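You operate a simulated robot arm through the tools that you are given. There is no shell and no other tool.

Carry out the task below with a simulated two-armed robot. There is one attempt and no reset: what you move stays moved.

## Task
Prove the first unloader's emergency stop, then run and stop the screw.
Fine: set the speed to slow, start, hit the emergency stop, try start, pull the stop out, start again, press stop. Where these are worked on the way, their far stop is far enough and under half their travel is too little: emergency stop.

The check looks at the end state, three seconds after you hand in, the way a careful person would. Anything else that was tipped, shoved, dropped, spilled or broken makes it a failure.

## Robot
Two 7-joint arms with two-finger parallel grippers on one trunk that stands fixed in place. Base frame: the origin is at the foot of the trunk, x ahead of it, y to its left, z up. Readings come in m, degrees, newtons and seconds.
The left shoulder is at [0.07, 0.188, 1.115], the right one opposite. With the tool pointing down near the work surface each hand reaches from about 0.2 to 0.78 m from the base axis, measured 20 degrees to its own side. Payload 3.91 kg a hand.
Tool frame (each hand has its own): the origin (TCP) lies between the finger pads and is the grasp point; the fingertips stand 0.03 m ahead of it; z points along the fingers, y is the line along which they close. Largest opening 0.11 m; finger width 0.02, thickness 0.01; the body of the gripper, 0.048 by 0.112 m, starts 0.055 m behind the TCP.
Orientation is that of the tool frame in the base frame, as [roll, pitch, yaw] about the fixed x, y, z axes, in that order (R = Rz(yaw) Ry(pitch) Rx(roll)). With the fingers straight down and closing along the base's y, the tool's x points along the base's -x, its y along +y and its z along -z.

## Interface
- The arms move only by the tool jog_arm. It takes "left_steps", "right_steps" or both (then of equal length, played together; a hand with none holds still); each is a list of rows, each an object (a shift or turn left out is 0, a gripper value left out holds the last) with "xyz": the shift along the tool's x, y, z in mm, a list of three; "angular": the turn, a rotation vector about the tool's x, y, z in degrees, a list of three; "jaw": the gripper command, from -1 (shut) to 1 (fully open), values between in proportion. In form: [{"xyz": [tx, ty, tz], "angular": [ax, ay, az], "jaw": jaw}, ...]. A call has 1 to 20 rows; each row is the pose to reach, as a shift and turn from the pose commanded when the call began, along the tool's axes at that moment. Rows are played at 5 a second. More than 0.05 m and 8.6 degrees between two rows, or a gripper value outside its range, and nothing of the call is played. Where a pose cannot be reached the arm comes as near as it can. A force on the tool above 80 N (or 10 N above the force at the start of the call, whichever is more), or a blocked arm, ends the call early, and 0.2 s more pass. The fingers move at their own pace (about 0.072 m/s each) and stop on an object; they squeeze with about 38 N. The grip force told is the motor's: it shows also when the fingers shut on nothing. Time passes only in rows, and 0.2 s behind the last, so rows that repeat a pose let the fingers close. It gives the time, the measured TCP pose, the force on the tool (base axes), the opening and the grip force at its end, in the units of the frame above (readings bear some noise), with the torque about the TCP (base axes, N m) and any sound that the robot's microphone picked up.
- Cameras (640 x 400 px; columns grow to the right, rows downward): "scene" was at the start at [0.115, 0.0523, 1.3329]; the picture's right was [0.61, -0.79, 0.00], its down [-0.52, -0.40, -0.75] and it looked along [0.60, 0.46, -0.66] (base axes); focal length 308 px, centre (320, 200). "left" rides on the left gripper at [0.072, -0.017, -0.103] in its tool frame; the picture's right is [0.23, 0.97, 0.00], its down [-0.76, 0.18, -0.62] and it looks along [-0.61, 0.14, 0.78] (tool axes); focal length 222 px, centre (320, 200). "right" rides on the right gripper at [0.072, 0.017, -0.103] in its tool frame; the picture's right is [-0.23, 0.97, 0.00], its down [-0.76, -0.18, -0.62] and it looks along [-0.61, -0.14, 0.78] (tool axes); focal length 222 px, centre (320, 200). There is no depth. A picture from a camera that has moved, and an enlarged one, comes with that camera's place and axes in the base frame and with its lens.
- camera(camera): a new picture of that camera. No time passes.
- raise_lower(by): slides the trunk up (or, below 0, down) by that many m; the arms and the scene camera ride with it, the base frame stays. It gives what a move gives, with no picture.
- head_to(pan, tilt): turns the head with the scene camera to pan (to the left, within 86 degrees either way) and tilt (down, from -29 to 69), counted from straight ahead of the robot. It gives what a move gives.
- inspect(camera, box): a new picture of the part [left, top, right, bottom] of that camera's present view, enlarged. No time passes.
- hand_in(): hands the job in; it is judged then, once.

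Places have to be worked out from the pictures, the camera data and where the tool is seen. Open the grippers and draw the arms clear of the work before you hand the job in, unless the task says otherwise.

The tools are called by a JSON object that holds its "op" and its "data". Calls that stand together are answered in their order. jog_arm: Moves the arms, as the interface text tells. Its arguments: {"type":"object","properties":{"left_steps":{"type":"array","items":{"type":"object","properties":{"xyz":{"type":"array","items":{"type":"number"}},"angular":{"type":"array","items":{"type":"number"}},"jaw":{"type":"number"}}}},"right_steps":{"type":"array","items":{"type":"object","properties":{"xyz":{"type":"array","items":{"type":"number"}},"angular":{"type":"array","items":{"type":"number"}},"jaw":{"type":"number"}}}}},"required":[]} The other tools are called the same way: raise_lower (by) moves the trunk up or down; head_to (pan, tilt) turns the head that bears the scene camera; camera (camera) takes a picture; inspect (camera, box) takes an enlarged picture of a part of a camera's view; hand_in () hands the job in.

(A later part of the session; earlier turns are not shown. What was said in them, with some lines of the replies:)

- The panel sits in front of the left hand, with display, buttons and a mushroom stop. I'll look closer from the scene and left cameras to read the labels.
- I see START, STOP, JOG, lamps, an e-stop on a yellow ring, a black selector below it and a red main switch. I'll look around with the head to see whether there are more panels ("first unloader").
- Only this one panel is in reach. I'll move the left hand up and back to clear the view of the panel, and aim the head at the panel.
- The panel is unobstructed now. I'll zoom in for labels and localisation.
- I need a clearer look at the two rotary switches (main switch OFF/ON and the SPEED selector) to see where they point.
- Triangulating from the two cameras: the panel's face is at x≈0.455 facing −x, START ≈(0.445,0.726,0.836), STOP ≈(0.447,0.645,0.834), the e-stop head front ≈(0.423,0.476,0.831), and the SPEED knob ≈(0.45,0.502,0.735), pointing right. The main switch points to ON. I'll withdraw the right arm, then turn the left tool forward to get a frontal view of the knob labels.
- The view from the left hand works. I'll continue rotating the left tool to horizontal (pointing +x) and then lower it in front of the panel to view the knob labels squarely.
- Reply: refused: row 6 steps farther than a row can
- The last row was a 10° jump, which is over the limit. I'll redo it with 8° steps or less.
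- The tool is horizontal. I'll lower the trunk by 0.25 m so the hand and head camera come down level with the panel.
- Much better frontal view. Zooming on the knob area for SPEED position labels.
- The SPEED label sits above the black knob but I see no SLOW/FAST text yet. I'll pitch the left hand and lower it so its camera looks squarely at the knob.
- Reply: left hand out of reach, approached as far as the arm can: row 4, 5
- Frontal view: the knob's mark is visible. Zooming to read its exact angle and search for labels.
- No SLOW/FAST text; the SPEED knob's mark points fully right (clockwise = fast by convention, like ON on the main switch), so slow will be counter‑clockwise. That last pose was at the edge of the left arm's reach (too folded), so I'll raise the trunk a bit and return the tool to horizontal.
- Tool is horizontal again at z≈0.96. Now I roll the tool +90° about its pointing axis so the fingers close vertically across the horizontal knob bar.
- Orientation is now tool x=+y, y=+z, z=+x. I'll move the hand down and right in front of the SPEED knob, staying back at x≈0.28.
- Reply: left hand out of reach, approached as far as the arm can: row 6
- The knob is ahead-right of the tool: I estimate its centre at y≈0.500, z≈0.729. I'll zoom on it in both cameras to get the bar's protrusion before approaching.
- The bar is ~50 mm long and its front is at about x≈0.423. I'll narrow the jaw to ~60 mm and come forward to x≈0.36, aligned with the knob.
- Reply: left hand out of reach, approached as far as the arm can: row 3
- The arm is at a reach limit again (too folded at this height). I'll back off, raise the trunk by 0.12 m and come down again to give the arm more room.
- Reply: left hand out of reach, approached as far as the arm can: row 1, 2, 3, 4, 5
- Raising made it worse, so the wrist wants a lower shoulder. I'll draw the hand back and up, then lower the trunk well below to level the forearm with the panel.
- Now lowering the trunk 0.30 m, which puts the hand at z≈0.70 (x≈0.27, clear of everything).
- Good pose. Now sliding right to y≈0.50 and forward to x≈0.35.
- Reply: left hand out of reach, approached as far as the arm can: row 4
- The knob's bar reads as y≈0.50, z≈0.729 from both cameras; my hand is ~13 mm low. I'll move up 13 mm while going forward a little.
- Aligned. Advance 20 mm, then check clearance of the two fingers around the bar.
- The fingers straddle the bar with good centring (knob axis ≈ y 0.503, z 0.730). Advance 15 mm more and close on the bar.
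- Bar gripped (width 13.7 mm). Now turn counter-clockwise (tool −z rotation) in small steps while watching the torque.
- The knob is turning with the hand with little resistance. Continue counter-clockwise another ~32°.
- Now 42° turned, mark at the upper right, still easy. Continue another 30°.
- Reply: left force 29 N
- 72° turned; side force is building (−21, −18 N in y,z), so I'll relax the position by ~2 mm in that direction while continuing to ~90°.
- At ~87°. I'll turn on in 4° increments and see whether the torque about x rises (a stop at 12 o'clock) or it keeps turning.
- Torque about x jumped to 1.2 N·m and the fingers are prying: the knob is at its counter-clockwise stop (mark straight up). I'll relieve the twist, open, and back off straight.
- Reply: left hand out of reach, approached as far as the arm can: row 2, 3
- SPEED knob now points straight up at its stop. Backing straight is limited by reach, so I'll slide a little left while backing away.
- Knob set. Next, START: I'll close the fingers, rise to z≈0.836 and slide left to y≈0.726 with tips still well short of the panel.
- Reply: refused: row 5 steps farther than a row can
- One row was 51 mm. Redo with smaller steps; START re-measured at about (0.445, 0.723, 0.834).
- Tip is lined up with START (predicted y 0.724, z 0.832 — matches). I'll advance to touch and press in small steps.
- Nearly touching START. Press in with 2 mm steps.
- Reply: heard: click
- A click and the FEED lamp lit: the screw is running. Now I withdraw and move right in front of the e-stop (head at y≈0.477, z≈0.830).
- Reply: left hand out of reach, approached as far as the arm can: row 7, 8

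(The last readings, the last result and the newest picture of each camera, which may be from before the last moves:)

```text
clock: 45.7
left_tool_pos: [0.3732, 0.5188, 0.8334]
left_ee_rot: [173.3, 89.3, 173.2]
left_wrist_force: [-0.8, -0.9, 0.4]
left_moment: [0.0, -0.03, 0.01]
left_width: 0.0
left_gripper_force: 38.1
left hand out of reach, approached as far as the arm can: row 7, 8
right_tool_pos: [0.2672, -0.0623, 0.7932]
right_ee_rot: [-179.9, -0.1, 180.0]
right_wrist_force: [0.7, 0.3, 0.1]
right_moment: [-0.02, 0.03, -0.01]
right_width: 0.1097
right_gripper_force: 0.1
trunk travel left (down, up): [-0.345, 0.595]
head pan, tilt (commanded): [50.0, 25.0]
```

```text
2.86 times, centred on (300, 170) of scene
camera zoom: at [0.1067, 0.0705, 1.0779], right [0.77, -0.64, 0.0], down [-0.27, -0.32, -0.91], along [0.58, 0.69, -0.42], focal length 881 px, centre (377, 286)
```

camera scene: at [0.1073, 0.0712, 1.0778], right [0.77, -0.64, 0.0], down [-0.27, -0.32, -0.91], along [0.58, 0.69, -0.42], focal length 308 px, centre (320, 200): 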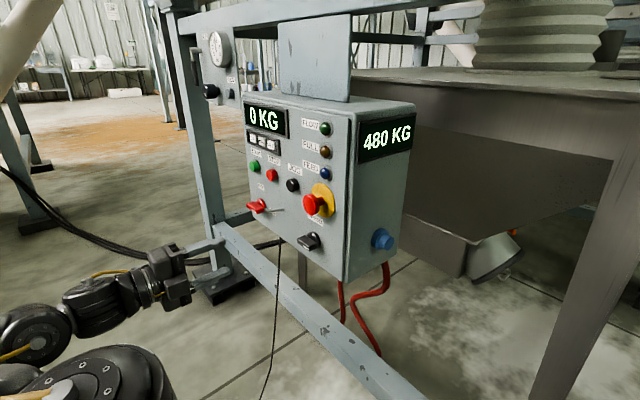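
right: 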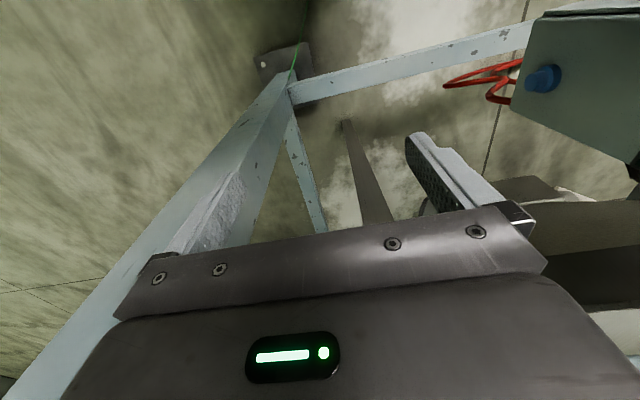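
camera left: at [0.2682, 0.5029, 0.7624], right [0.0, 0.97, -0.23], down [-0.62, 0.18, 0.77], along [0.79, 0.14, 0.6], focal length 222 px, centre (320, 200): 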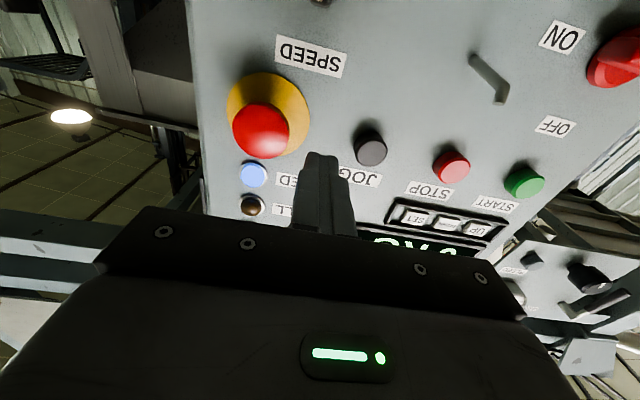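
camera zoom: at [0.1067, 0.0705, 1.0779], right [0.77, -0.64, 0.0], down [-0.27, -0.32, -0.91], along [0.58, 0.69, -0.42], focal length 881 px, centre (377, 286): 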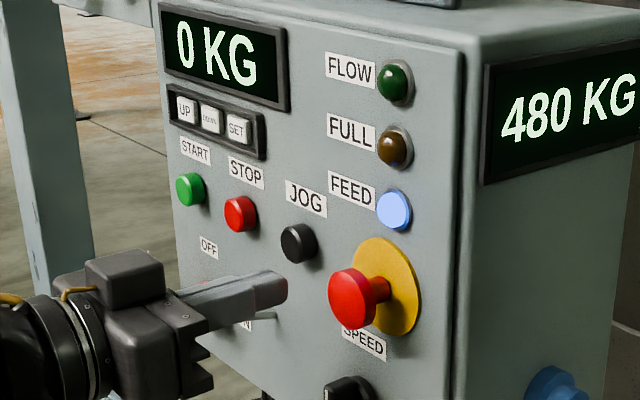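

The e-stop is at image left, ~40 mm further right than my tip; straight-on I'm at reach limit. I'll yaw the tool ~24° to the right so the wrist can stay left while the tip reaches the head's centre.

{"op": "jog_arm", "data": {"left_steps": [{"xyz": [0, -3, -10], "angular": [8, 0, 0]}, {"xyz": [1, -10, -10], "angular": [16, 0, 0]}, {"xyz": [2, -20, -10], "angular": [24, 0, 0]}, {"xyz": [2, -28, -8], "angular": [24, 0, 0]}]}}

{"op": "camera", "data": {"camera": "left"}}

{"op": "inspect", "data": {"camera": "scene", "box": [220, 100, 380, 240]}}

```text
clock: 46.7
left_tool_pos: [0.3657, 0.4925, 0.8304]
left_ee_rot: [-158.5, 89.3, 177.3]
left_wrist_force: [-0.5, -0.4, -0.6]
left_moment: [0.03, -0.02, 0.02]
left_width: 0.0
left_gripper_force: 37.9
right_tool_pos: [0.2684, -0.0611, 0.7933]
right_ee_rot: [180.0, 0.0, -180.0]
right_wrist_force: [-0.7, 0.3, -0.2]
right_moment: [0.02, 0.0, -0.03]
right_width: 0.11
right_gripper_force: 0.1
trunk travel left (down, up): [-0.345, 0.595]
head pan, tilt (commanded): [50.0, 25.0]
```

```text
taken
camera left: at [0.2633, 0.5201, 0.7598], right [0.4, 0.89, -0.23], down [-0.49, 0.42, 0.77], along [0.78, -0.19, 0.6], focal length 222 px, centre (320, 200)
```

left: 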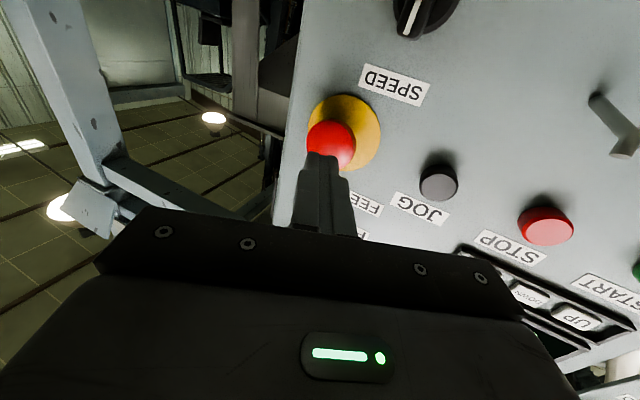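

```text
2.86 times, centred on (300, 170) of scene
camera zoom: at [0.1074, 0.0709, 1.0778], right [0.77, -0.64, 0.0], down [-0.27, -0.32, -0.91], along [0.58, 0.69, -0.42], focal length 881 px, centre (377, 286)
```

zoom: 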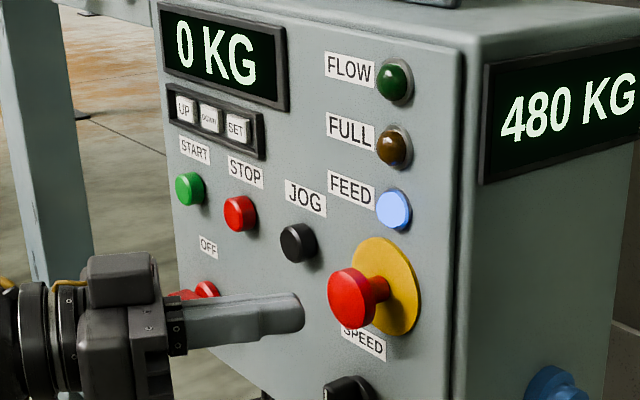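

Reached: tip ≈(0.393, 0.480, 0.830), directly before the head's centre. I'll move along base +x (tool y/z combination) to contact and press.

{"op": "jog_arm", "data": {"left_steps": [{"xyz": [0, 7.3, 16.4]}, {"xyz": [0, 10.6, 23.8]}, {"xyz": [0, 12.2, 27.4]}, {"xyz": [0, 13.0, 29.2]}, {"xyz": [0, 13.8, 31.1]}]}}

{"op": "inspect", "data": {"camera": "scene", "box": [220, 100, 380, 240]}}

```text
clock: 47.9
left_tool_pos: [0.3973, 0.4929, 0.8314]
left_ee_rot: [-155.2, 89.3, -179.1]
left_wrist_force: [-7.3, -1.7, -2.6]
left_moment: [0.02, 0.07, -0.08]
left_width: 0.0002
left_gripper_force: 37.5
right_tool_pos: [0.267, -0.062, 0.7937]
right_ee_rot: [-179.9, 0.0, -179.9]
right_wrist_force: [0.0, -0.8, -0.4]
right_moment: [-0.04, -0.01, 0.02]
right_width: 0.11
right_gripper_force: 0.1
trunk travel left (down, up): [-0.345, 0.595]
head pan, tilt (commanded): [50.0, 25.0]
heard: click
```

```text
2.86 times, centred on (300, 170) of scene
camera zoom: at [0.1066, 0.0711, 1.0778], right [0.77, -0.64, 0.0], down [-0.27, -0.32, -0.91], along [0.58, 0.69, -0.42], focal length 881 px, centre (377, 286)
```

zoom: 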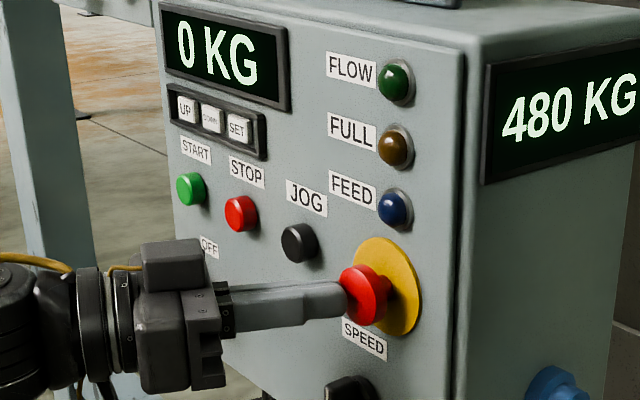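

Click, and FEED went out: the e-stop works. I'll press further to its full stop, watching the force.

{"op": "jog_arm", "data": {"left_steps": [{"xyz": [0, 0.8, 1.8]}, {"xyz": [0, 1.6, 3.7]}, {"xyz": [0, 2.4, 5.5]}]}}

{"op": "inspect", "data": {"camera": "scene", "box": [260, 140, 360, 220]}}

```text
clock: 48.7
left_tool_pos: [0.4009, 0.4925, 0.8299]
left_ee_rot: [-154.1, 89.6, -178.2]
left_wrist_force: [-45.1, -2.6, -8.2]
left_moment: [0.04, 0.25, -0.22]
left_width: 0.0002
left_gripper_force: 37.5
right_tool_pos: [0.2624, -0.0617, 0.7948]
right_ee_rot: [-179.9, 0.3, 179.9]
right_wrist_force: [0.4, 0.5, 0.6]
right_moment: [0.01, 0.02, 0.01]
right_width: 0.11
right_gripper_force: 0.0
trunk travel left (down, up): [-0.345, 0.595]
head pan, tilt (commanded): [50.0, 25.0]
```

```text
5.00 times, centred on (310, 180) of scene
camera zoom: at [0.1017, 0.0718, 1.0782], right [0.77, -0.64, 0.0], down [-0.27, -0.33, -0.91], along [0.58, 0.7, -0.42], focal length 1541 px, centre (370, 300)
```

zoom: 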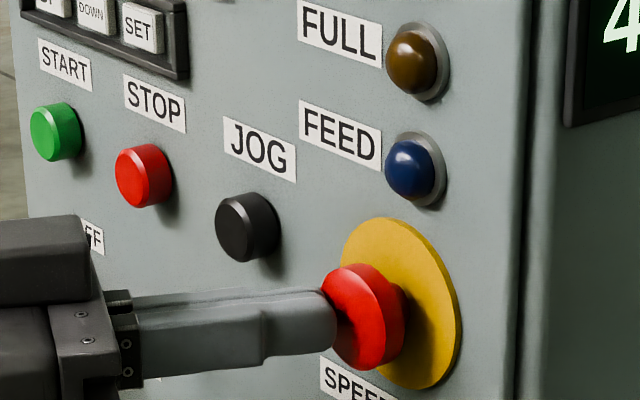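

45 N at the end: it is fully in and FEED is out. Withdraw and check the head stays latched in.

{"op": "jog_arm", "data": {"left_steps": [{"xyz": [0, -4, -9]}, {"xyz": [0, -10, -23]}, {"xyz": [0, -17, -39]}]}}

{"op": "inspect", "data": {"camera": "scene", "box": [240, 120, 360, 220]}}

{"op": "jog_arm", "data": {"left_steps": [{"xyz": [0, 20, -9], "angular": [-8, 0, 0]}, {"xyz": [0, 55, -24], "angular": [-16, 0, 0]}, {"xyz": [-1, 95, -42], "angular": [-24, 0, 0]}, {"xyz": [-2, 135, -60], "angular": [-24, 0, 0]}, {"xyz": [-2, 175, -78], "angular": [-24, 0, 0]}, {"xyz": [-2, 211, -94], "angular": [-24, 0, 0]}]}}

{"op": "camera", "data": {"camera": "left"}}

```text
clock: 49.5
left_tool_pos: [0.3601, 0.4941, 0.8311]
left_ee_rot: [-161.5, 89.4, 174.5]
left_wrist_force: [0.5, -0.8, -0.5]
left_moment: [0.0, 0.02, 0.0]
left_width: 0.0001
left_gripper_force: 38.1
right_tool_pos: [0.267, -0.0617, 0.793]
right_ee_rot: [-179.9, -0.1, -179.9]
right_wrist_force: [0.3, 1.0, 0.5]
right_moment: [0.02, -0.04, 0.0]
right_width: 0.1099
right_gripper_force: 0.2
trunk travel left (down, up): [-0.345, 0.595]
head pan, tilt (commanded): [50.0, 25.0]
```

```text
4.00 times, centred on (300, 170) of scene
camera zoom: at [0.1076, 0.0708, 1.0778], right [0.77, -0.64, 0.0], down [-0.27, -0.32, -0.91], along [0.58, 0.69, -0.42], focal length 1233 px, centre (400, 320)
```

zoom: 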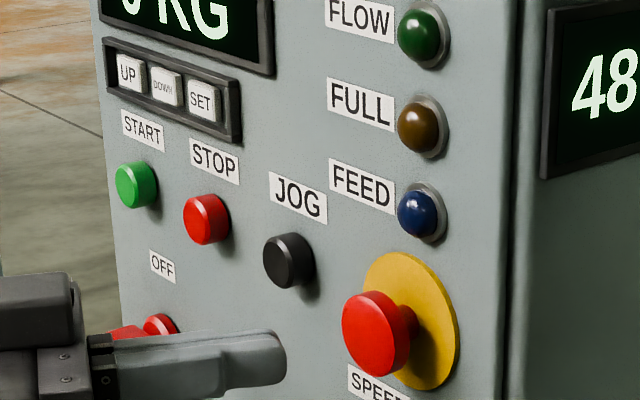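

```text
clock: 50.9
left_tool_pos: [0.3614, 0.728, 0.8291]
left_ee_rot: [-177.7, 89.3, -177.8]
left_wrist_force: [-0.5, -0.1, 0.1]
left_moment: [0.02, -0.05, -0.03]
left_width: 0.0
left_gripper_force: 37.7
right_tool_pos: [0.268, -0.0625, 0.7933]
right_ee_rot: [-179.9, -0.1, -179.9]
right_wrist_force: [0.2, -0.3, -0.1]
right_moment: [-0.04, -0.01, 0.03]
right_width: 0.1098
right_gripper_force: 0.0
trunk travel left (down, up): [-0.345, 0.595]
head pan, tilt (commanded): [50.0, 25.0]
```

```text
taken
camera left: at [0.2579, 0.7109, 0.7586], right [0.0, 0.97, -0.23], down [-0.61, 0.18, 0.77], along [0.79, 0.14, 0.6], focal length 222 px, centre (320, 200)
```

left: 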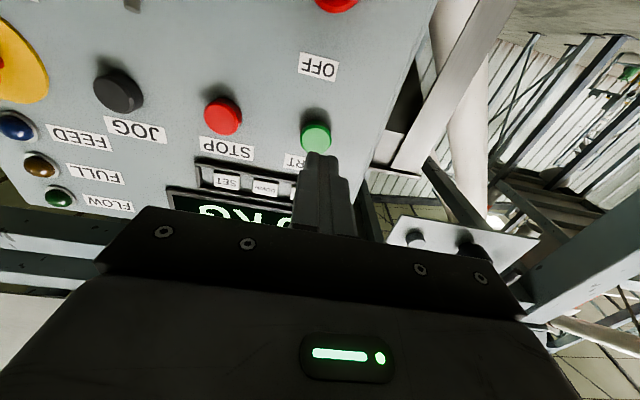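

The stop head stays latched in (about 9 mm shorter). Now try START: press as before (final TCP x≈0.419).

{"op": "jog_arm", "data": {"left_steps": [{"xyz": [-3, -4, 25]}, {"xyz": [-3, -4, 45]}, {"xyz": [-3, -4, 52]}, {"xyz": [-3, -4, 55]}, {"xyz": [-3, -4, 58]}, {"xyz": [-3, -4, 58]}]}}

{"op": "inspect", "data": {"camera": "scene", "box": [220, 100, 350, 200]}}

```text
clock: 52.3
left_tool_pos: [0.4175, 0.7224, 0.8333]
left_ee_rot: [178.9, 89.3, 179.1]
left_wrist_force: [-20.5, 3.4, -2.1]
left_moment: [0.04, 0.05, 0.18]
left_width: 0.0001
left_gripper_force: 38.2
right_tool_pos: [0.266, -0.0617, 0.7946]
right_ee_rot: [-180.0, 0.1, -180.0]
right_wrist_force: [0.2, -0.7, 0.4]
right_moment: [-0.02, -0.01, 0.02]
right_width: 0.11
right_gripper_force: 0.1
trunk travel left (down, up): [-0.345, 0.595]
head pan, tilt (commanded): [50.0, 25.0]
heard: click
```

```text
4.00 times, centred on (285, 150) of scene
camera zoom: at [0.1046, 0.0721, 1.078], right [0.77, -0.64, 0.0], down [-0.27, -0.33, -0.91], along [0.58, 0.7, -0.42], focal length 1233 px, centre (460, 400)
```

zoom: 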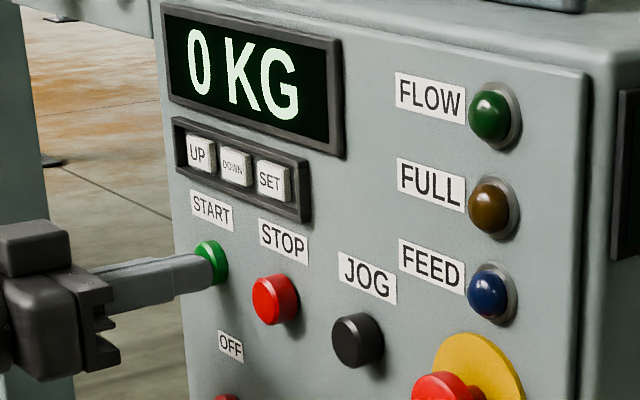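

Click but FEED stayed off, so the stop blocks the start as it should. Now retract and roll the tool 90° (fingers closing vertically) while moving right towards the e-stop for pulling it out.

{"op": "jog_arm", "data": {"left_steps": [{"xyz": [0, 0, -20]}, {"xyz": [0, 0, -52]}, {"xyz": [0, -14, -55], "angular": [0, 0, 8]}, {"xyz": [0, -28, -55], "angular": [0, 0, 16]}, {"xyz": [0, -42, -55], "angular": [0, 0, 24]}, {"xyz": [0, -56, -55], "angular": [0, 0, 32]}, {"xyz": [0, -70, -55], "angular": [0, 0, 40]}, {"xyz": [0, -84, -55], "angular": [0, 0, 48]}, {"xyz": [0, -98, -55], "angular": [0, 0, 56]}, {"xyz": [0, -112, -55], "angular": [0, 0, 64]}, {"xyz": [0, -126, -55], "angular": [0, 0, 72]}, {"xyz": [0, -140, -55], "angular": [0, 0, 80]}, {"xyz": [0, -155, -55], "angular": [0, 0, 88], "jaw": 0.1}, {"xyz": [0, -170, -55], "angular": [0, 0, 90], "jaw": 0.1}]}}

{"op": "camera", "data": {"camera": "left"}}

{"op": "inspect", "data": {"camera": "scene", "box": [200, 100, 380, 240]}}

```text
clock: 55.3
left_tool_pos: [0.3634, 0.5499, 0.8347]
left_ee_rot: [90.6, -0.2, 90.0]
left_wrist_force: [-0.3, 0.8, -0.1]
left_moment: [0.0, -0.01, 0.0]
left_width: 0.0605
left_gripper_force: 0.1
right_tool_pos: [0.2677, -0.0612, 0.7932]
right_ee_rot: [-180.0, 0.0, 180.0]
right_wrist_force: [0.3, 0.9, 0.1]
right_moment: [0.03, 0.02, 0.02]
right_width: 0.1102
right_gripper_force: 0.0
trunk travel left (down, up): [-0.345, 0.595]
head pan, tilt (commanded): [50.0, 25.0]
```

```text
taken
camera left: at [0.2618, 0.6232, 0.8209], right [0.01, 0.22, 0.97], down [-0.62, -0.76, 0.18], along [0.78, -0.61, 0.13], focal length 222 px, centre (320, 200)
```

left: 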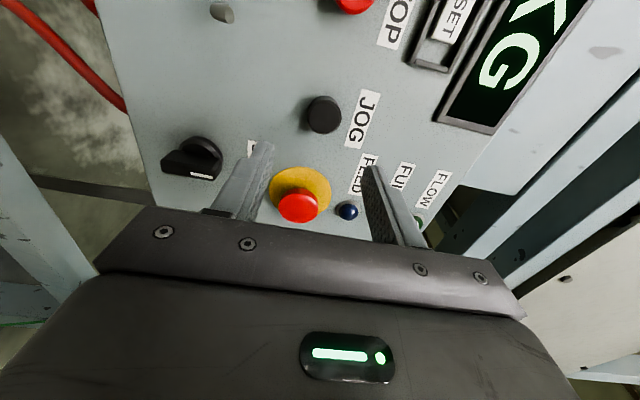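

```text
2.86 times, centred on (290, 170) of scene
camera zoom: at [0.1074, 0.0709, 1.0778], right [0.77, -0.64, 0.0], down [-0.27, -0.32, -0.91], along [0.58, 0.69, -0.42], focal length 881 px, centre (406, 286)
```

zoom: 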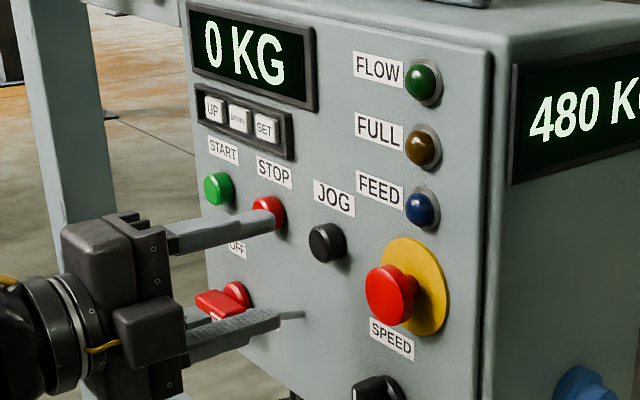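

Head is at y≈0.476, z≈0.829. Now yaw right 24° and slide to y≈0.487 at pre-grasp distance.

{"op": "jog_arm", "data": {"left_steps": [{"xyz": [-15, -2, 0], "angular": [0, -8, 0]}, {"xyz": [-32, -4, 0], "angular": [0, -16, 0]}, {"xyz": [-50, -5, 0], "angular": [0, -24, 0]}, {"xyz": [-63, -5, 0], "angular": [0, -24, 0]}]}}

{"op": "camera", "data": {"camera": "left"}}

{"op": "inspect", "data": {"camera": "scene", "box": [220, 120, 360, 240]}}

```text
clock: 56.3
left_tool_pos: [0.3671, 0.4869, 0.8301]
left_ee_rot: [90.6, 0.4, 65.8]
left_wrist_force: [-0.8, 0.5, 0.2]
left_moment: [-0.02, 0.02, 0.0]
left_width: 0.0606
left_gripper_force: 0.0
right_tool_pos: [0.2678, -0.061, 0.7918]
right_ee_rot: [180.0, 0.0, 180.0]
right_wrist_force: [-0.7, -1.5, 0.5]
right_moment: [0.03, 0.01, -0.03]
right_width: 0.11
right_gripper_force: 0.0
trunk travel left (down, up): [-0.345, 0.595]
head pan, tilt (commanded): [50.0, 25.0]
```

```text
taken
camera left: at [0.3021, 0.5957, 0.8148], right [0.1, 0.21, 0.97], down [-0.88, -0.44, 0.19], along [0.47, -0.87, 0.14], focal length 222 px, centre (320, 200)
```

left: 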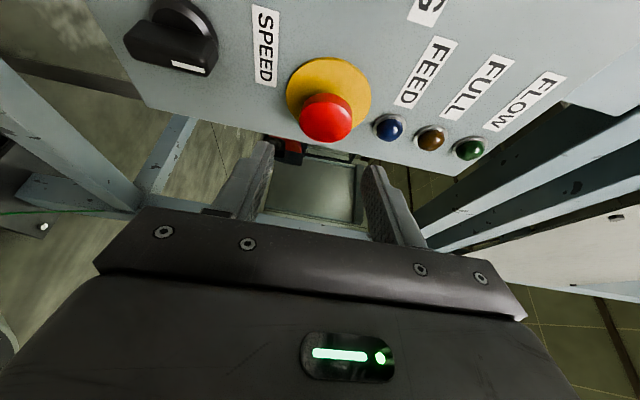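

```text
3.33 times, centred on (290, 180) of scene
camera zoom: at [0.1073, 0.0708, 1.0778], right [0.77, -0.64, 0.0], down [-0.27, -0.32, -0.91], along [0.58, 0.69, -0.42], focal length 1028 px, centre (420, 267)
```

zoom: 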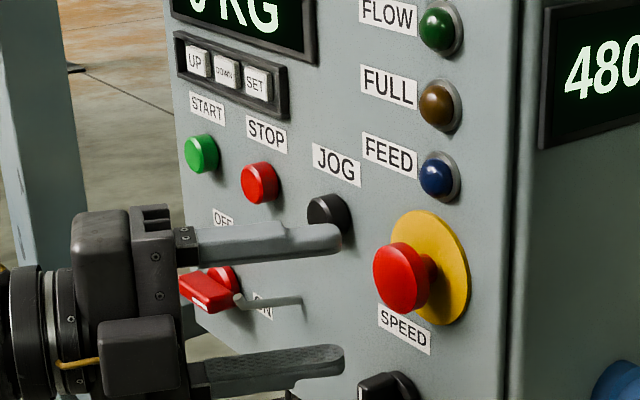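

Good. Approach along base +x by 30 mm, then check finger clearance above and below the head.

{"op": "jog_arm", "data": {"left_steps": [{"xyz": [6, 0, 13.7]}, {"xyz": [12.3, 0, 27.4]}]}}

{"op": "camera", "data": {"camera": "left"}}

{"op": "inspect", "data": {"camera": "scene", "box": [220, 120, 360, 240]}}

```text
clock: 56.9
left_tool_pos: [0.3963, 0.4877, 0.8279]
left_ee_rot: [90.6, 0.4, 66.0]
left_wrist_force: [-0.3, 0.1, 0.1]
left_moment: [0.02, -0.01, -0.02]
left_width: 0.0607
left_gripper_force: 0.1
right_tool_pos: [0.268, -0.061, 0.7933]
right_ee_rot: [-179.9, 0.0, -180.0]
right_wrist_force: [0.5, -0.5, -0.2]
right_moment: [-0.08, 0.01, -0.02]
right_width: 0.11
right_gripper_force: 0.0
trunk travel left (down, up): [-0.345, 0.595]
head pan, tilt (commanded): [50.0, 25.0]
```

```text
taken
camera left: at [0.331, 0.5975, 0.8128], right [0.1, 0.21, 0.97], down [-0.88, -0.44, 0.19], along [0.47, -0.87, 0.14], focal length 222 px, centre (320, 200)
```

left: 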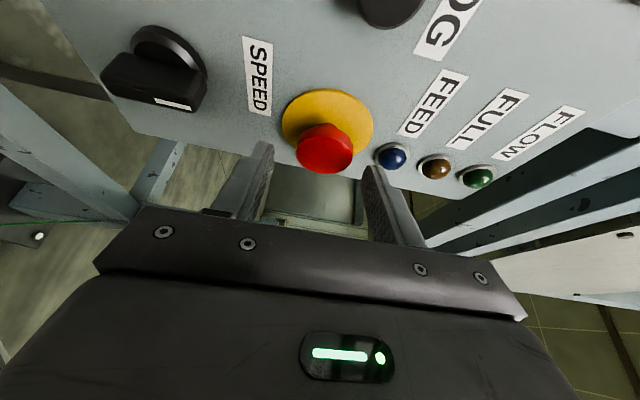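

```text
3.33 times, centred on (290, 180) of scene
camera zoom: at [0.1077, 0.0713, 1.0777], right [0.77, -0.64, 0.0], down [-0.27, -0.32, -0.91], along [0.58, 0.69, -0.42], focal length 1028 px, centre (420, 267)
```

zoom: 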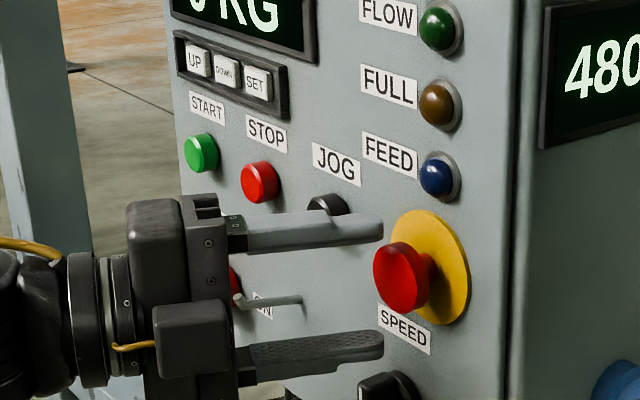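

Head centred between the fingers. Advance 20 mm more, then close on the head.

{"op": "jog_arm", "data": {"left_steps": [{"xyz": [4, 1, 9]}, {"xyz": [8, 1, 18]}]}}

{"op": "inspect", "data": {"camera": "scene", "box": [250, 130, 350, 230]}}

{"op": "inspect", "data": {"camera": "left", "box": [200, 60, 460, 260]}}

```text
clock: 57.5
left_tool_pos: [0.416, 0.4869, 0.8299]
left_ee_rot: [90.6, 0.3, 66.0]
left_wrist_force: [-0.2, -0.3, -0.1]
left_moment: [-0.01, 0.01, -0.03]
left_width: 0.0605
left_gripper_force: 0.0
right_tool_pos: [0.2664, -0.0615, 0.7923]
right_ee_rot: [-179.9, 0.0, 180.0]
right_wrist_force: [0.9, 1.2, -0.8]
right_moment: [-0.02, 0.01, -0.02]
right_width: 0.1102
right_gripper_force: 0.0
trunk travel left (down, up): [-0.345, 0.595]
head pan, tilt (commanded): [50.0, 25.0]
```

```text
4.00 times, centred on (300, 180) of scene
camera zoom: at [0.1075, 0.0711, 1.0778], right [0.77, -0.64, 0.0], down [-0.27, -0.32, -0.91], along [0.58, 0.69, -0.42], focal length 1233 px, centre (400, 280)
```

zoom: 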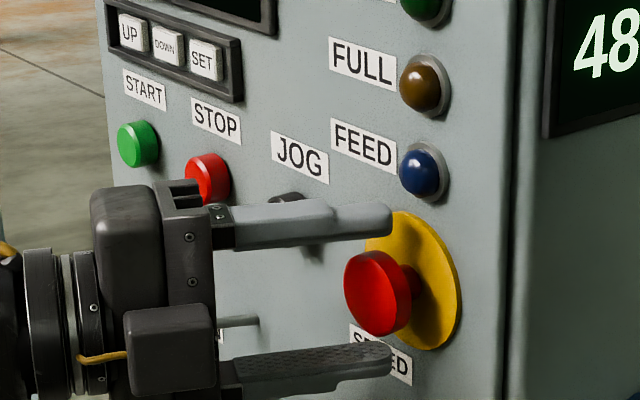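

```text
2.00 times, centred on (330, 160) of left
camera zoom: at [0.3508, 0.5957, 0.8147], right [0.1, 0.21, 0.97], down [-0.88, -0.44, 0.19], along [0.47, -0.87, 0.14], focal length 444 px, centre (300, 280)
```

zoom: 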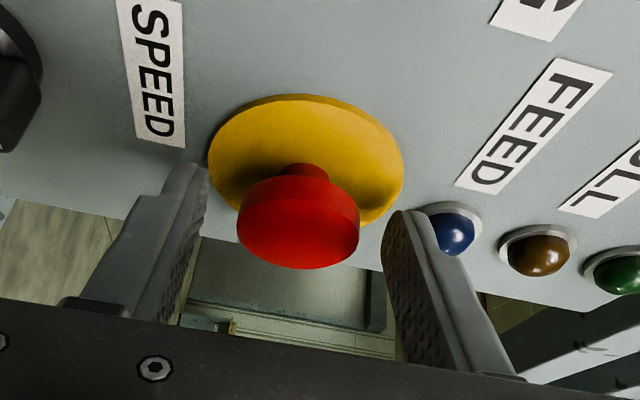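

The head sits between the pads near their tips. Close the gripper on it.

{"op": "jog_arm", "data": {"left_steps": [{"jaw": -0.2}, {"jaw": -1}, {"jaw": -1}, {"jaw": -1}]}}

{"op": "inspect", "data": {"camera": "left", "box": [200, 60, 460, 260]}}

```text
clock: 58.5
left_tool_pos: [0.4148, 0.4871, 0.8301]
left_ee_rot: [90.6, 0.2, 66.0]
left_wrist_force: [-0.1, 0.7, 0.5]
left_moment: [-0.06, -0.07, 0.07]
left_width: 0.0387
left_gripper_force: 45.5
right_tool_pos: [0.2677, -0.0631, 0.7937]
right_ee_rot: [-179.8, -0.1, 180.0]
right_wrist_force: [-0.4, -0.4, -0.3]
right_moment: [-0.01, 0.02, 0.02]
right_width: 0.1102
right_gripper_force: 0.1
trunk travel left (down, up): [-0.345, 0.595]
head pan, tilt (commanded): [50.0, 25.0]
```

```text
2.00 times, centred on (330, 160) of left
camera zoom: at [0.3507, 0.5957, 0.8149], right [0.1, 0.21, 0.97], down [-0.88, -0.44, 0.19], along [0.47, -0.87, 0.14], focal length 444 px, centre (300, 280)
```

zoom: 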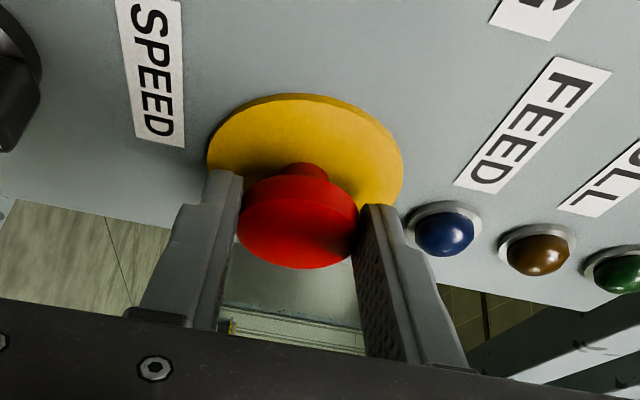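

Gripped at 38.7 mm (the head's diameter). Now pull straight out along base −x in small steps.

{"op": "jog_arm", "data": {"left_steps": [{"xyz": [-1.2, 0, -2.7]}, {"xyz": [-2.4, 0, -5.5]}, {"xyz": [-3.7, 0, -8.2]}, {"xyz": [-4.1, 0, -9.1]}, {"xyz": [-4.1, 0, -9.1]}]}}

{"op": "inspect", "data": {"camera": "left", "box": [200, 60, 460, 260]}}

{"op": "inspect", "data": {"camera": "scene", "box": [250, 130, 350, 230]}}

```text
clock: 59.7
left_tool_pos: [0.4069, 0.4868, 0.8314]
left_ee_rot: [90.7, 0.3, 65.8]
left_wrist_force: [11.6, 1.4, -0.2]
left_moment: [-0.05, -0.09, 0.16]
left_width: 0.0385
left_gripper_force: 44.6
right_tool_pos: [0.2689, -0.0607, 0.7928]
right_ee_rot: [-179.8, -0.1, -180.0]
right_wrist_force: [0.1, -0.1, -0.1]
right_moment: [0.0, -0.01, 0.0]
right_width: 0.1101
right_gripper_force: 0.0
trunk travel left (down, up): [-0.345, 0.595]
head pan, tilt (commanded): [50.0, 25.0]
heard: click
```

```text
2.00 times, centred on (330, 160) of left
camera zoom: at [0.3423, 0.5958, 0.8149], right [0.1, 0.21, 0.97], down [-0.88, -0.44, 0.19], along [0.47, -0.87, 0.14], focal length 444 px, centre (300, 280)
```

zoom: 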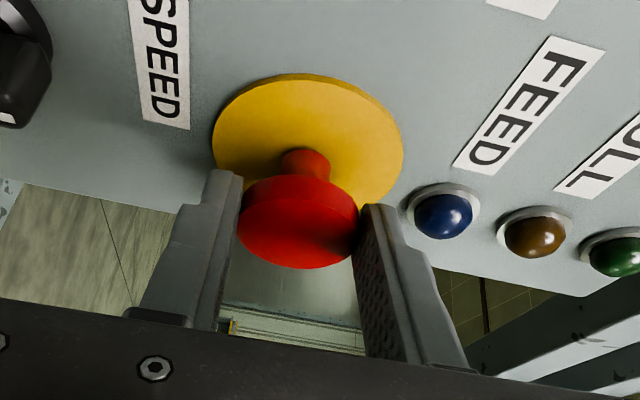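

```text
4.00 times, centred on (300, 180) of scene
camera zoom: at [0.109, 0.0712, 1.0776], right [0.77, -0.64, 0.0], down [-0.27, -0.32, -0.91], along [0.58, 0.69, -0.42], focal length 1233 px, centre (400, 280)
```

zoom: 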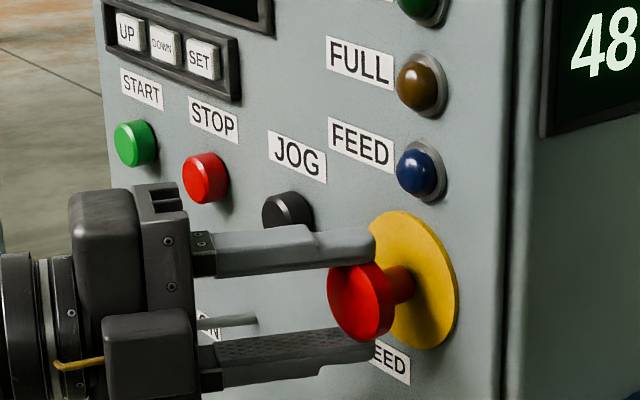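

A click: the stop is released, head out ~8 mm. I'll pull 2 mm further to be sure it is at its outer stop.

{"op": "jog_arm", "data": {"left_steps": [{"xyz": [-0.4, 0, -0.9]}, {"xyz": [-0.8, 0, -1.8]}, {"xyz": [-0.8, 0, -1.8]}]}}

{"op": "inspect", "data": {"camera": "left", "box": [200, 60, 460, 260]}}

```text
clock: 60.5
left_tool_pos: [0.4063, 0.4862, 0.8294]
left_ee_rot: [90.7, 0.3, 66.0]
left_wrist_force: [22.9, 0.8, 4.4]
left_moment: [-0.06, -0.25, 0.13]
left_width: 0.0386
left_gripper_force: 45.4
right_tool_pos: [0.2698, -0.0629, 0.7936]
right_ee_rot: [-180.0, 0.0, -180.0]
right_wrist_force: [-0.3, 0.2, -0.5]
right_moment: [0.0, -0.04, 0.02]
right_width: 0.1101
right_gripper_force: 0.0
trunk travel left (down, up): [-0.345, 0.595]
head pan, tilt (commanded): [50.0, 25.0]
```

```text
2.00 times, centred on (330, 160) of left
camera zoom: at [0.3416, 0.5958, 0.815], right [0.1, 0.21, 0.97], down [-0.88, -0.44, 0.19], along [0.47, -0.87, 0.14], focal length 444 px, centre (300, 280)
```

zoom: 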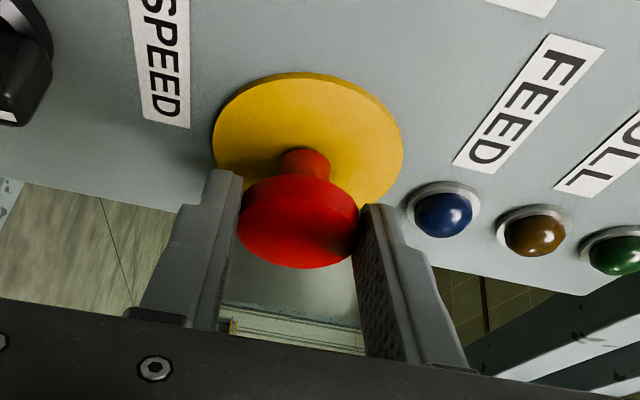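

It's at its outer stop (force rises, no more motion). Ease, open the gripper, and withdraw along −x.

{"op": "jog_arm", "data": {"left_steps": [{"xyz": [0.6, 0, 1.4]}, {"xyz": [0.6, 0, 1.4], "jaw": -0.1}, {"xyz": [0.6, 0, 1.4], "jaw": 0.1}, {"xyz": [0.6, 0, 1.4], "jaw": 0.1}]}}

{"op": "jog_arm", "data": {"left_steps": [{"xyz": [-6, 0, -13.7]}, {"xyz": [-14, 0, -32]}, {"xyz": [-19, 0, -42]}]}}

{"op": "inspect", "data": {"camera": "scene", "box": [230, 120, 350, 240]}}

```text
clock: 61.5
left_tool_pos: [0.4052, 0.4872, 0.8297]
left_ee_rot: [90.7, 0.3, 66.0]
left_wrist_force: [0.5, 0.6, 0.0]
left_moment: [0.0, 0.0, 0.0]
left_width: 0.0605
left_gripper_force: 0.0
right_tool_pos: [0.2672, -0.0622, 0.794]
right_ee_rot: [-180.0, 0.1, -180.0]
right_wrist_force: [0.3, 0.6, 0.1]
right_moment: [-0.01, 0.0, 0.02]
right_width: 0.1102
right_gripper_force: 0.1
trunk travel left (down, up): [-0.345, 0.595]
head pan, tilt (commanded): [50.0, 25.0]
```

```text
clock: 62.3
left_tool_pos: [0.3587, 0.4875, 0.8316]
left_ee_rot: [90.6, 0.3, 66.0]
left_wrist_force: [0.0, -0.7, -0.4]
left_moment: [0.01, 0.0, 0.03]
left_width: 0.0607
left_gripper_force: 0.1
right_tool_pos: [0.2673, -0.0617, 0.7924]
right_ee_rot: [-179.9, 0.0, -180.0]
right_wrist_force: [-0.2, 0.5, -0.8]
right_moment: [0.01, -0.03, 0.01]
right_width: 0.1103
right_gripper_force: 0.1
trunk travel left (down, up): [-0.345, 0.595]
head pan, tilt (commanded): [50.0, 25.0]
```

```text
3.33 times, centred on (290, 180) of scene
camera zoom: at [0.1073, 0.071, 1.0778], right [0.77, -0.64, 0.0], down [-0.27, -0.32, -0.91], along [0.58, 0.69, -0.42], focal length 1028 px, centre (420, 267)
```

zoom: 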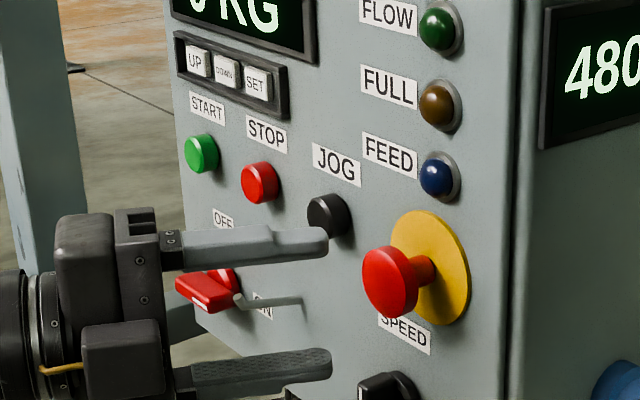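

E-stop is out again and FEED stays off (no self-restart). Now un-yaw and roll back, closing the fingers, moving left to START.

{"op": "jog_arm", "data": {"left_steps": [{"xyz": [18, 0, -8], "angular": [0, 8, 0], "jaw": -1}, {"xyz": [36, 0, -16], "angular": [0, 16, 0], "jaw": -1}, {"xyz": [55, 0, -25], "angular": [0, 24, 0], "jaw": -1}]}}

{"op": "jog_arm", "data": {"left_steps": [{"xyz": [14, 0, 0], "angular": [0, 0, -8]}, {"xyz": [28, 0, 0], "angular": [0, 0, -16]}, {"xyz": [42, 0, 0], "angular": [0, 0, -24]}, {"xyz": [56, 0, 0], "angular": [0, 0, -32]}, {"xyz": [70, 0, 0], "angular": [0, 0, -40]}, {"xyz": [84, 0, 0], "angular": [0, 0, -48]}, {"xyz": [98, 0, 0], "angular": [0, 0, -56]}, {"xyz": [112, 0, 0], "angular": [0, 0, -64]}, {"xyz": [126, 0, 0], "angular": [0, 0, -72]}, {"xyz": [142, 0, 0], "angular": [0, 0, -80]}, {"xyz": [158, 0, 0], "angular": [0, 0, -88]}, {"xyz": [176, 0, 0], "angular": [0, 0, -90.5]}]}}

{"op": "camera", "data": {"camera": "left"}}

```text
clock: 63.1
left_tool_pos: [0.3592, 0.5489, 0.8317]
left_ee_rot: [90.7, 0.0, 90.0]
left_wrist_force: [-1.3, 0.4, 0.1]
left_moment: [-0.01, 0.02, -0.01]
left_width: 0.0
left_gripper_force: 37.9
right_tool_pos: [0.2674, -0.0624, 0.7946]
right_ee_rot: [-179.9, 0.1, -179.9]
right_wrist_force: [-0.5, 0.2, -0.2]
right_moment: [0.0, -0.01, -0.01]
right_width: 0.11
right_gripper_force: 0.1
trunk travel left (down, up): [-0.345, 0.595]
head pan, tilt (commanded): [50.0, 25.0]
```

```text
clock: 65.7
left_tool_pos: [0.3577, 0.7221, 0.8301]
left_ee_rot: [-135.0, 89.1, -135.0]
left_wrist_force: [0.3, 0.1, -0.6]
left_moment: [-0.02, -0.01, 0.0]
left_width: 0.0002
left_gripper_force: 37.6
right_tool_pos: [0.2682, -0.0623, 0.7934]
right_ee_rot: [-179.9, 0.0, -180.0]
right_wrist_force: [-0.5, -0.7, -0.2]
right_moment: [0.04, 0.01, 0.05]
right_width: 0.11
right_gripper_force: 0.1
trunk travel left (down, up): [-0.345, 0.595]
head pan, tilt (commanded): [50.0, 25.0]
```

```text
taken
camera left: at [0.2551, 0.7055, 0.76], right [0.0, 0.97, -0.24], down [-0.61, 0.19, 0.77], along [0.79, 0.15, 0.6], focal length 222 px, centre (320, 200)
```

left: 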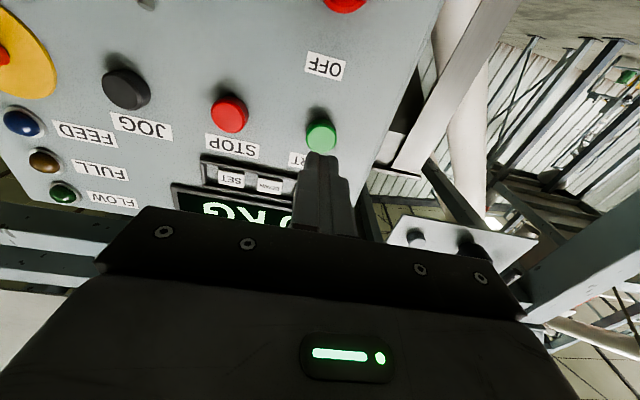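

Lined up with START again (tip y≈0.722, z≈0.830). Pressing START: final TCP x≈0.419.

{"op": "jog_arm", "data": {"left_steps": [{"xyz": [-2, 1, 28]}, {"xyz": [-2, 1, 48]}, {"xyz": [-2, 1, 56]}, {"xyz": [-2, 1, 59]}, {"xyz": [-2, 1, 62]}, {"xyz": [-2, 1, 62]}]}}

{"op": "inspect", "data": {"camera": "scene", "box": [220, 100, 350, 200]}}

```text
clock: 67.1
left_tool_pos: [0.4176, 0.7241, 0.8307]
left_ee_rot: [-143.6, 89.2, -143.5]
left_wrist_force: [-10.9, -4.7, -3.5]
left_moment: [0.01, 0.03, -0.16]
left_width: 0.0
left_gripper_force: 37.3
right_tool_pos: [0.267, -0.063, 0.7948]
right_ee_rot: [-179.9, 0.1, -179.8]
right_wrist_force: [0.1, 0.0, 0.1]
right_moment: [0.02, -0.03, -0.02]
right_width: 0.1102
right_gripper_force: 0.1
trunk travel left (down, up): [-0.345, 0.595]
head pan, tilt (commanded): [50.0, 25.0]
heard: click
```

```text
4.00 times, centred on (285, 150) of scene
camera zoom: at [0.1061, 0.0712, 1.0779], right [0.77, -0.64, 0.0], down [-0.27, -0.32, -0.91], along [0.58, 0.69, -0.42], focal length 1233 px, centre (460, 400)
```

zoom: 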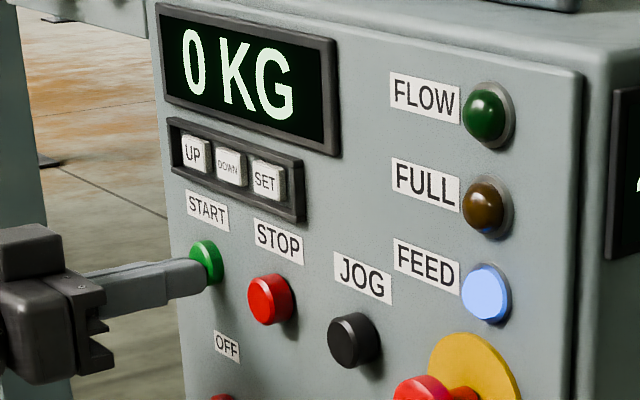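

FEED lamp is lit again: the screw runs. Now back off and move 78 mm right to STOP.

{"op": "jog_arm", "data": {"left_steps": [{"xyz": [0, 0, -20]}, {"xyz": [0, 0, -45]}, {"xyz": [-1, -40, -45]}, {"xyz": [-1, -78, -45]}, {"xyz": [-1, -78, -45]}]}}

{"op": "camera", "data": {"camera": "left"}}

```text
clock: 68.3
left_tool_pos: [0.3764, 0.6471, 0.8327]
left_ee_rot: [-142.2, 89.2, -142.2]
left_wrist_force: [0.7, -0.4, 0.4]
left_moment: [0.02, -0.01, 0.02]
left_width: 0.0
left_gripper_force: 37.9
right_tool_pos: [0.2672, -0.062, 0.7935]
right_ee_rot: [-179.9, -0.1, 179.9]
right_wrist_force: [-0.3, 0.1, -0.4]
right_moment: [0.0, 0.02, 0.02]
right_width: 0.1097
right_gripper_force: 0.1
trunk travel left (down, up): [-0.345, 0.595]
head pan, tilt (commanded): [50.0, 25.0]
```

```text
taken
camera left: at [0.2719, 0.6301, 0.763], right [0.0, 0.97, -0.24], down [-0.61, 0.18, 0.77], along [0.79, 0.15, 0.6], focal length 222 px, centre (320, 200)
```

left: 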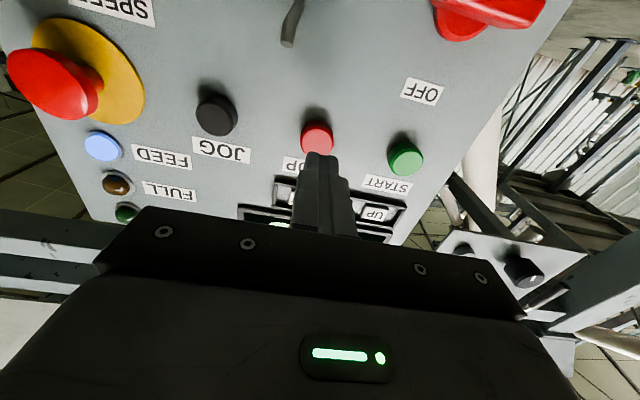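

Tip is aligned with STOP. The bent rod below has ample clearance to the camera. Press STOP.

{"op": "jog_arm", "data": {"left_steps": [{"xyz": [0, -1, 20]}, {"xyz": [0, -1, 33]}, {"xyz": [0, -1, 38]}, {"xyz": [0, -1, 41]}, {"xyz": [0, -1, 43]}, {"xyz": [0, -1, 43]}]}}

{"op": "inspect", "data": {"camera": "scene", "box": [220, 100, 350, 200]}}

```text
clock: 69.7
left_tool_pos: [0.4165, 0.646, 0.8333]
left_ee_rot: [-143.5, 89.2, -143.5]
left_wrist_force: [-9.0, -5.0, -1.2]
left_moment: [-0.04, 0.03, -0.13]
left_width: 0.0
left_gripper_force: 38.1
right_tool_pos: [0.2668, -0.0622, 0.7938]
right_ee_rot: [180.0, 0.0, -180.0]
right_wrist_force: [-0.5, 0.0, 0.1]
right_moment: [0.0, -0.02, 0.0]
right_width: 0.1101
right_gripper_force: 0.1
trunk travel left (down, up): [-0.345, 0.595]
head pan, tilt (commanded): [50.0, 25.0]
heard: click
```

```text
4.00 times, centred on (285, 150) of scene
camera zoom: at [0.1062, 0.0708, 1.0779], right [0.77, -0.64, 0.0], down [-0.27, -0.32, -0.91], along [0.58, 0.69, -0.42], focal length 1233 px, centre (460, 400)
```

zoom: 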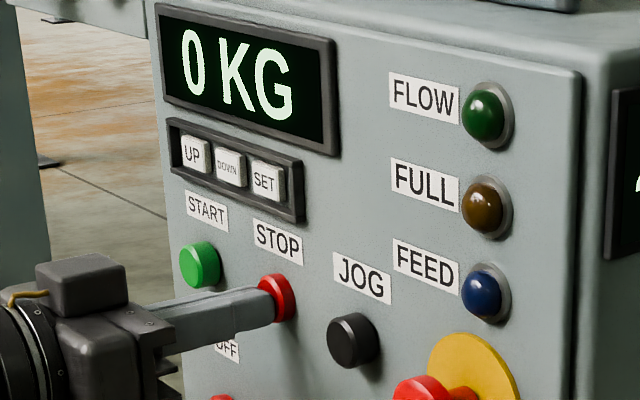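

Click and FEED went out: the screw is stopped. Now withdraw, open the gripper and draw the arm well clear.

{"op": "jog_arm", "data": {"left_steps": [{"xyz": [0, 0, -20]}, {"xyz": [0, 0, -50]}, {"xyz": [0, 0, -90]}, {"xyz": [-20, 10, -120]}, {"xyz": [-40, 20, -150], "jaw": 0.5}, {"xyz": [-50, 30, -170], "jaw": 1}, {"xyz": [-50, 30, -170], "jaw": 1}]}}

{"op": "camera", "data": {"camera": "scene"}}

{"op": "inspect", "data": {"camera": "scene", "box": [230, 90, 410, 280]}}

{"op": "inspect", "data": {"camera": "scene", "box": [240, 180, 350, 275]}}

```text
clock: 71.3
left_tool_pos: [0.2483, 0.6718, 0.8836]
left_ee_rot: [-142.3, 89.2, -142.2]
left_wrist_force: [-0.9, -0.3, 0.6]
left_moment: [-0.02, -0.04, 0.02]
left_width: 0.109
left_gripper_force: 0.6
right_tool_pos: [0.2689, -0.0613, 0.794]
right_ee_rot: [-179.9, 0.0, -180.0]
right_wrist_force: [0.7, 0.5, 0.4]
right_moment: [0.03, -0.02, 0.02]
right_width: 0.1101
right_gripper_force: 0.0
trunk travel left (down, up): [-0.345, 0.595]
head pan, tilt (commanded): [50.0, 25.0]
```

```text
taken
camera scene: at [0.1075, 0.0711, 1.0778], right [0.77, -0.64, 0.0], down [-0.27, -0.32, -0.91], along [0.58, 0.69, -0.42], focal length 308 px, centre (320, 200)
```

scene: 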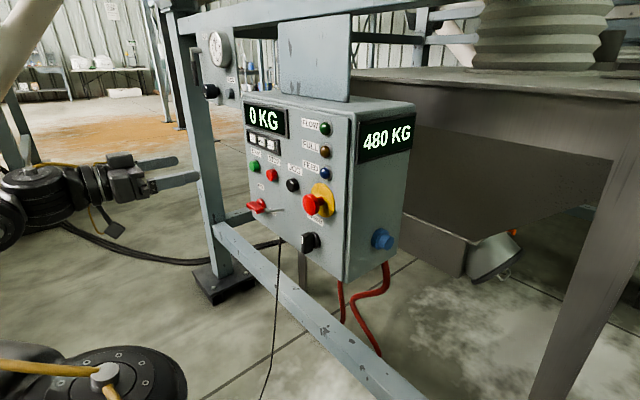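

```text
2.11 times, centred on (320, 185) of scene
camera zoom: at [0.1075, 0.0711, 1.0778], right [0.77, -0.64, 0.0], down [-0.27, -0.32, -0.91], along [0.58, 0.69, -0.42], focal length 649 px, centre (320, 232)
```

zoom: 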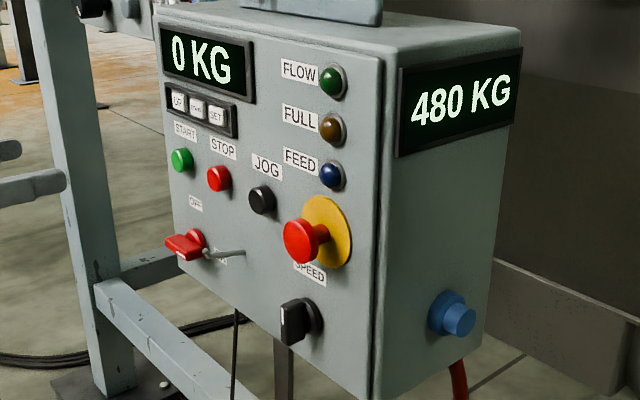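

```text
4.21 times, centred on (295, 228) of scene
camera zoom: at [0.1075, 0.0711, 1.0778], right [0.77, -0.64, 0.0], down [-0.27, -0.32, -0.91], along [0.58, 0.69, -0.42], focal length 1298 px, centre (425, 84)
```

zoom: 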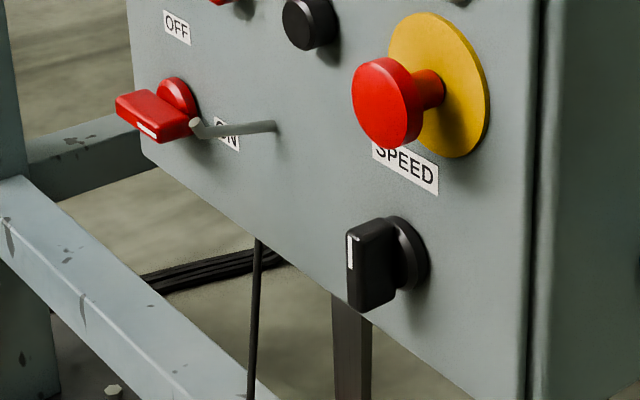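

Final state: SPEED is at its slow (counter-clockwise) stop, the e-stop is out, all lamps are off, and the main switch is still ON. Both grippers are open and the arms are clear of the panel, so I'm handing in.

{"op": "hand_in", "data": {}}

```text
The job is handed in.
```

I ran the whole sequence on the unloader panel and handed the job in. The emergency stop works. I had to assume which knob position is slow.

1. **Speed:** I turned the SPEED knob from pointing right to pointing straight up, its counter-clockwise stop. The panel has no SLOW or FAST marks. I took this end as slow because the main switch has OFF at the top and ON at the right.
2. **Start:** I pressed START. There was a click and the FEED lamp came on.
3. **Emergency stop:** I pressed it fully in, to its hard stop. FEED went out and the head stayed latched in.
4. **Start while stopped:** I pressed START again. There was a click, but FEED stayed off.
5. **Release:** I pulled the stop out to its outer limit. FEED stayed off, so the screw did not restart by itself.
6. **Start again, then stop:** START brought FEED back on, and STOP put it out.

At hand-in the emergency stop was out, all lamps were off and the main switch was still ON. Both grippers were open and the arms were clear of the panel. I saw nothing else disturbed.
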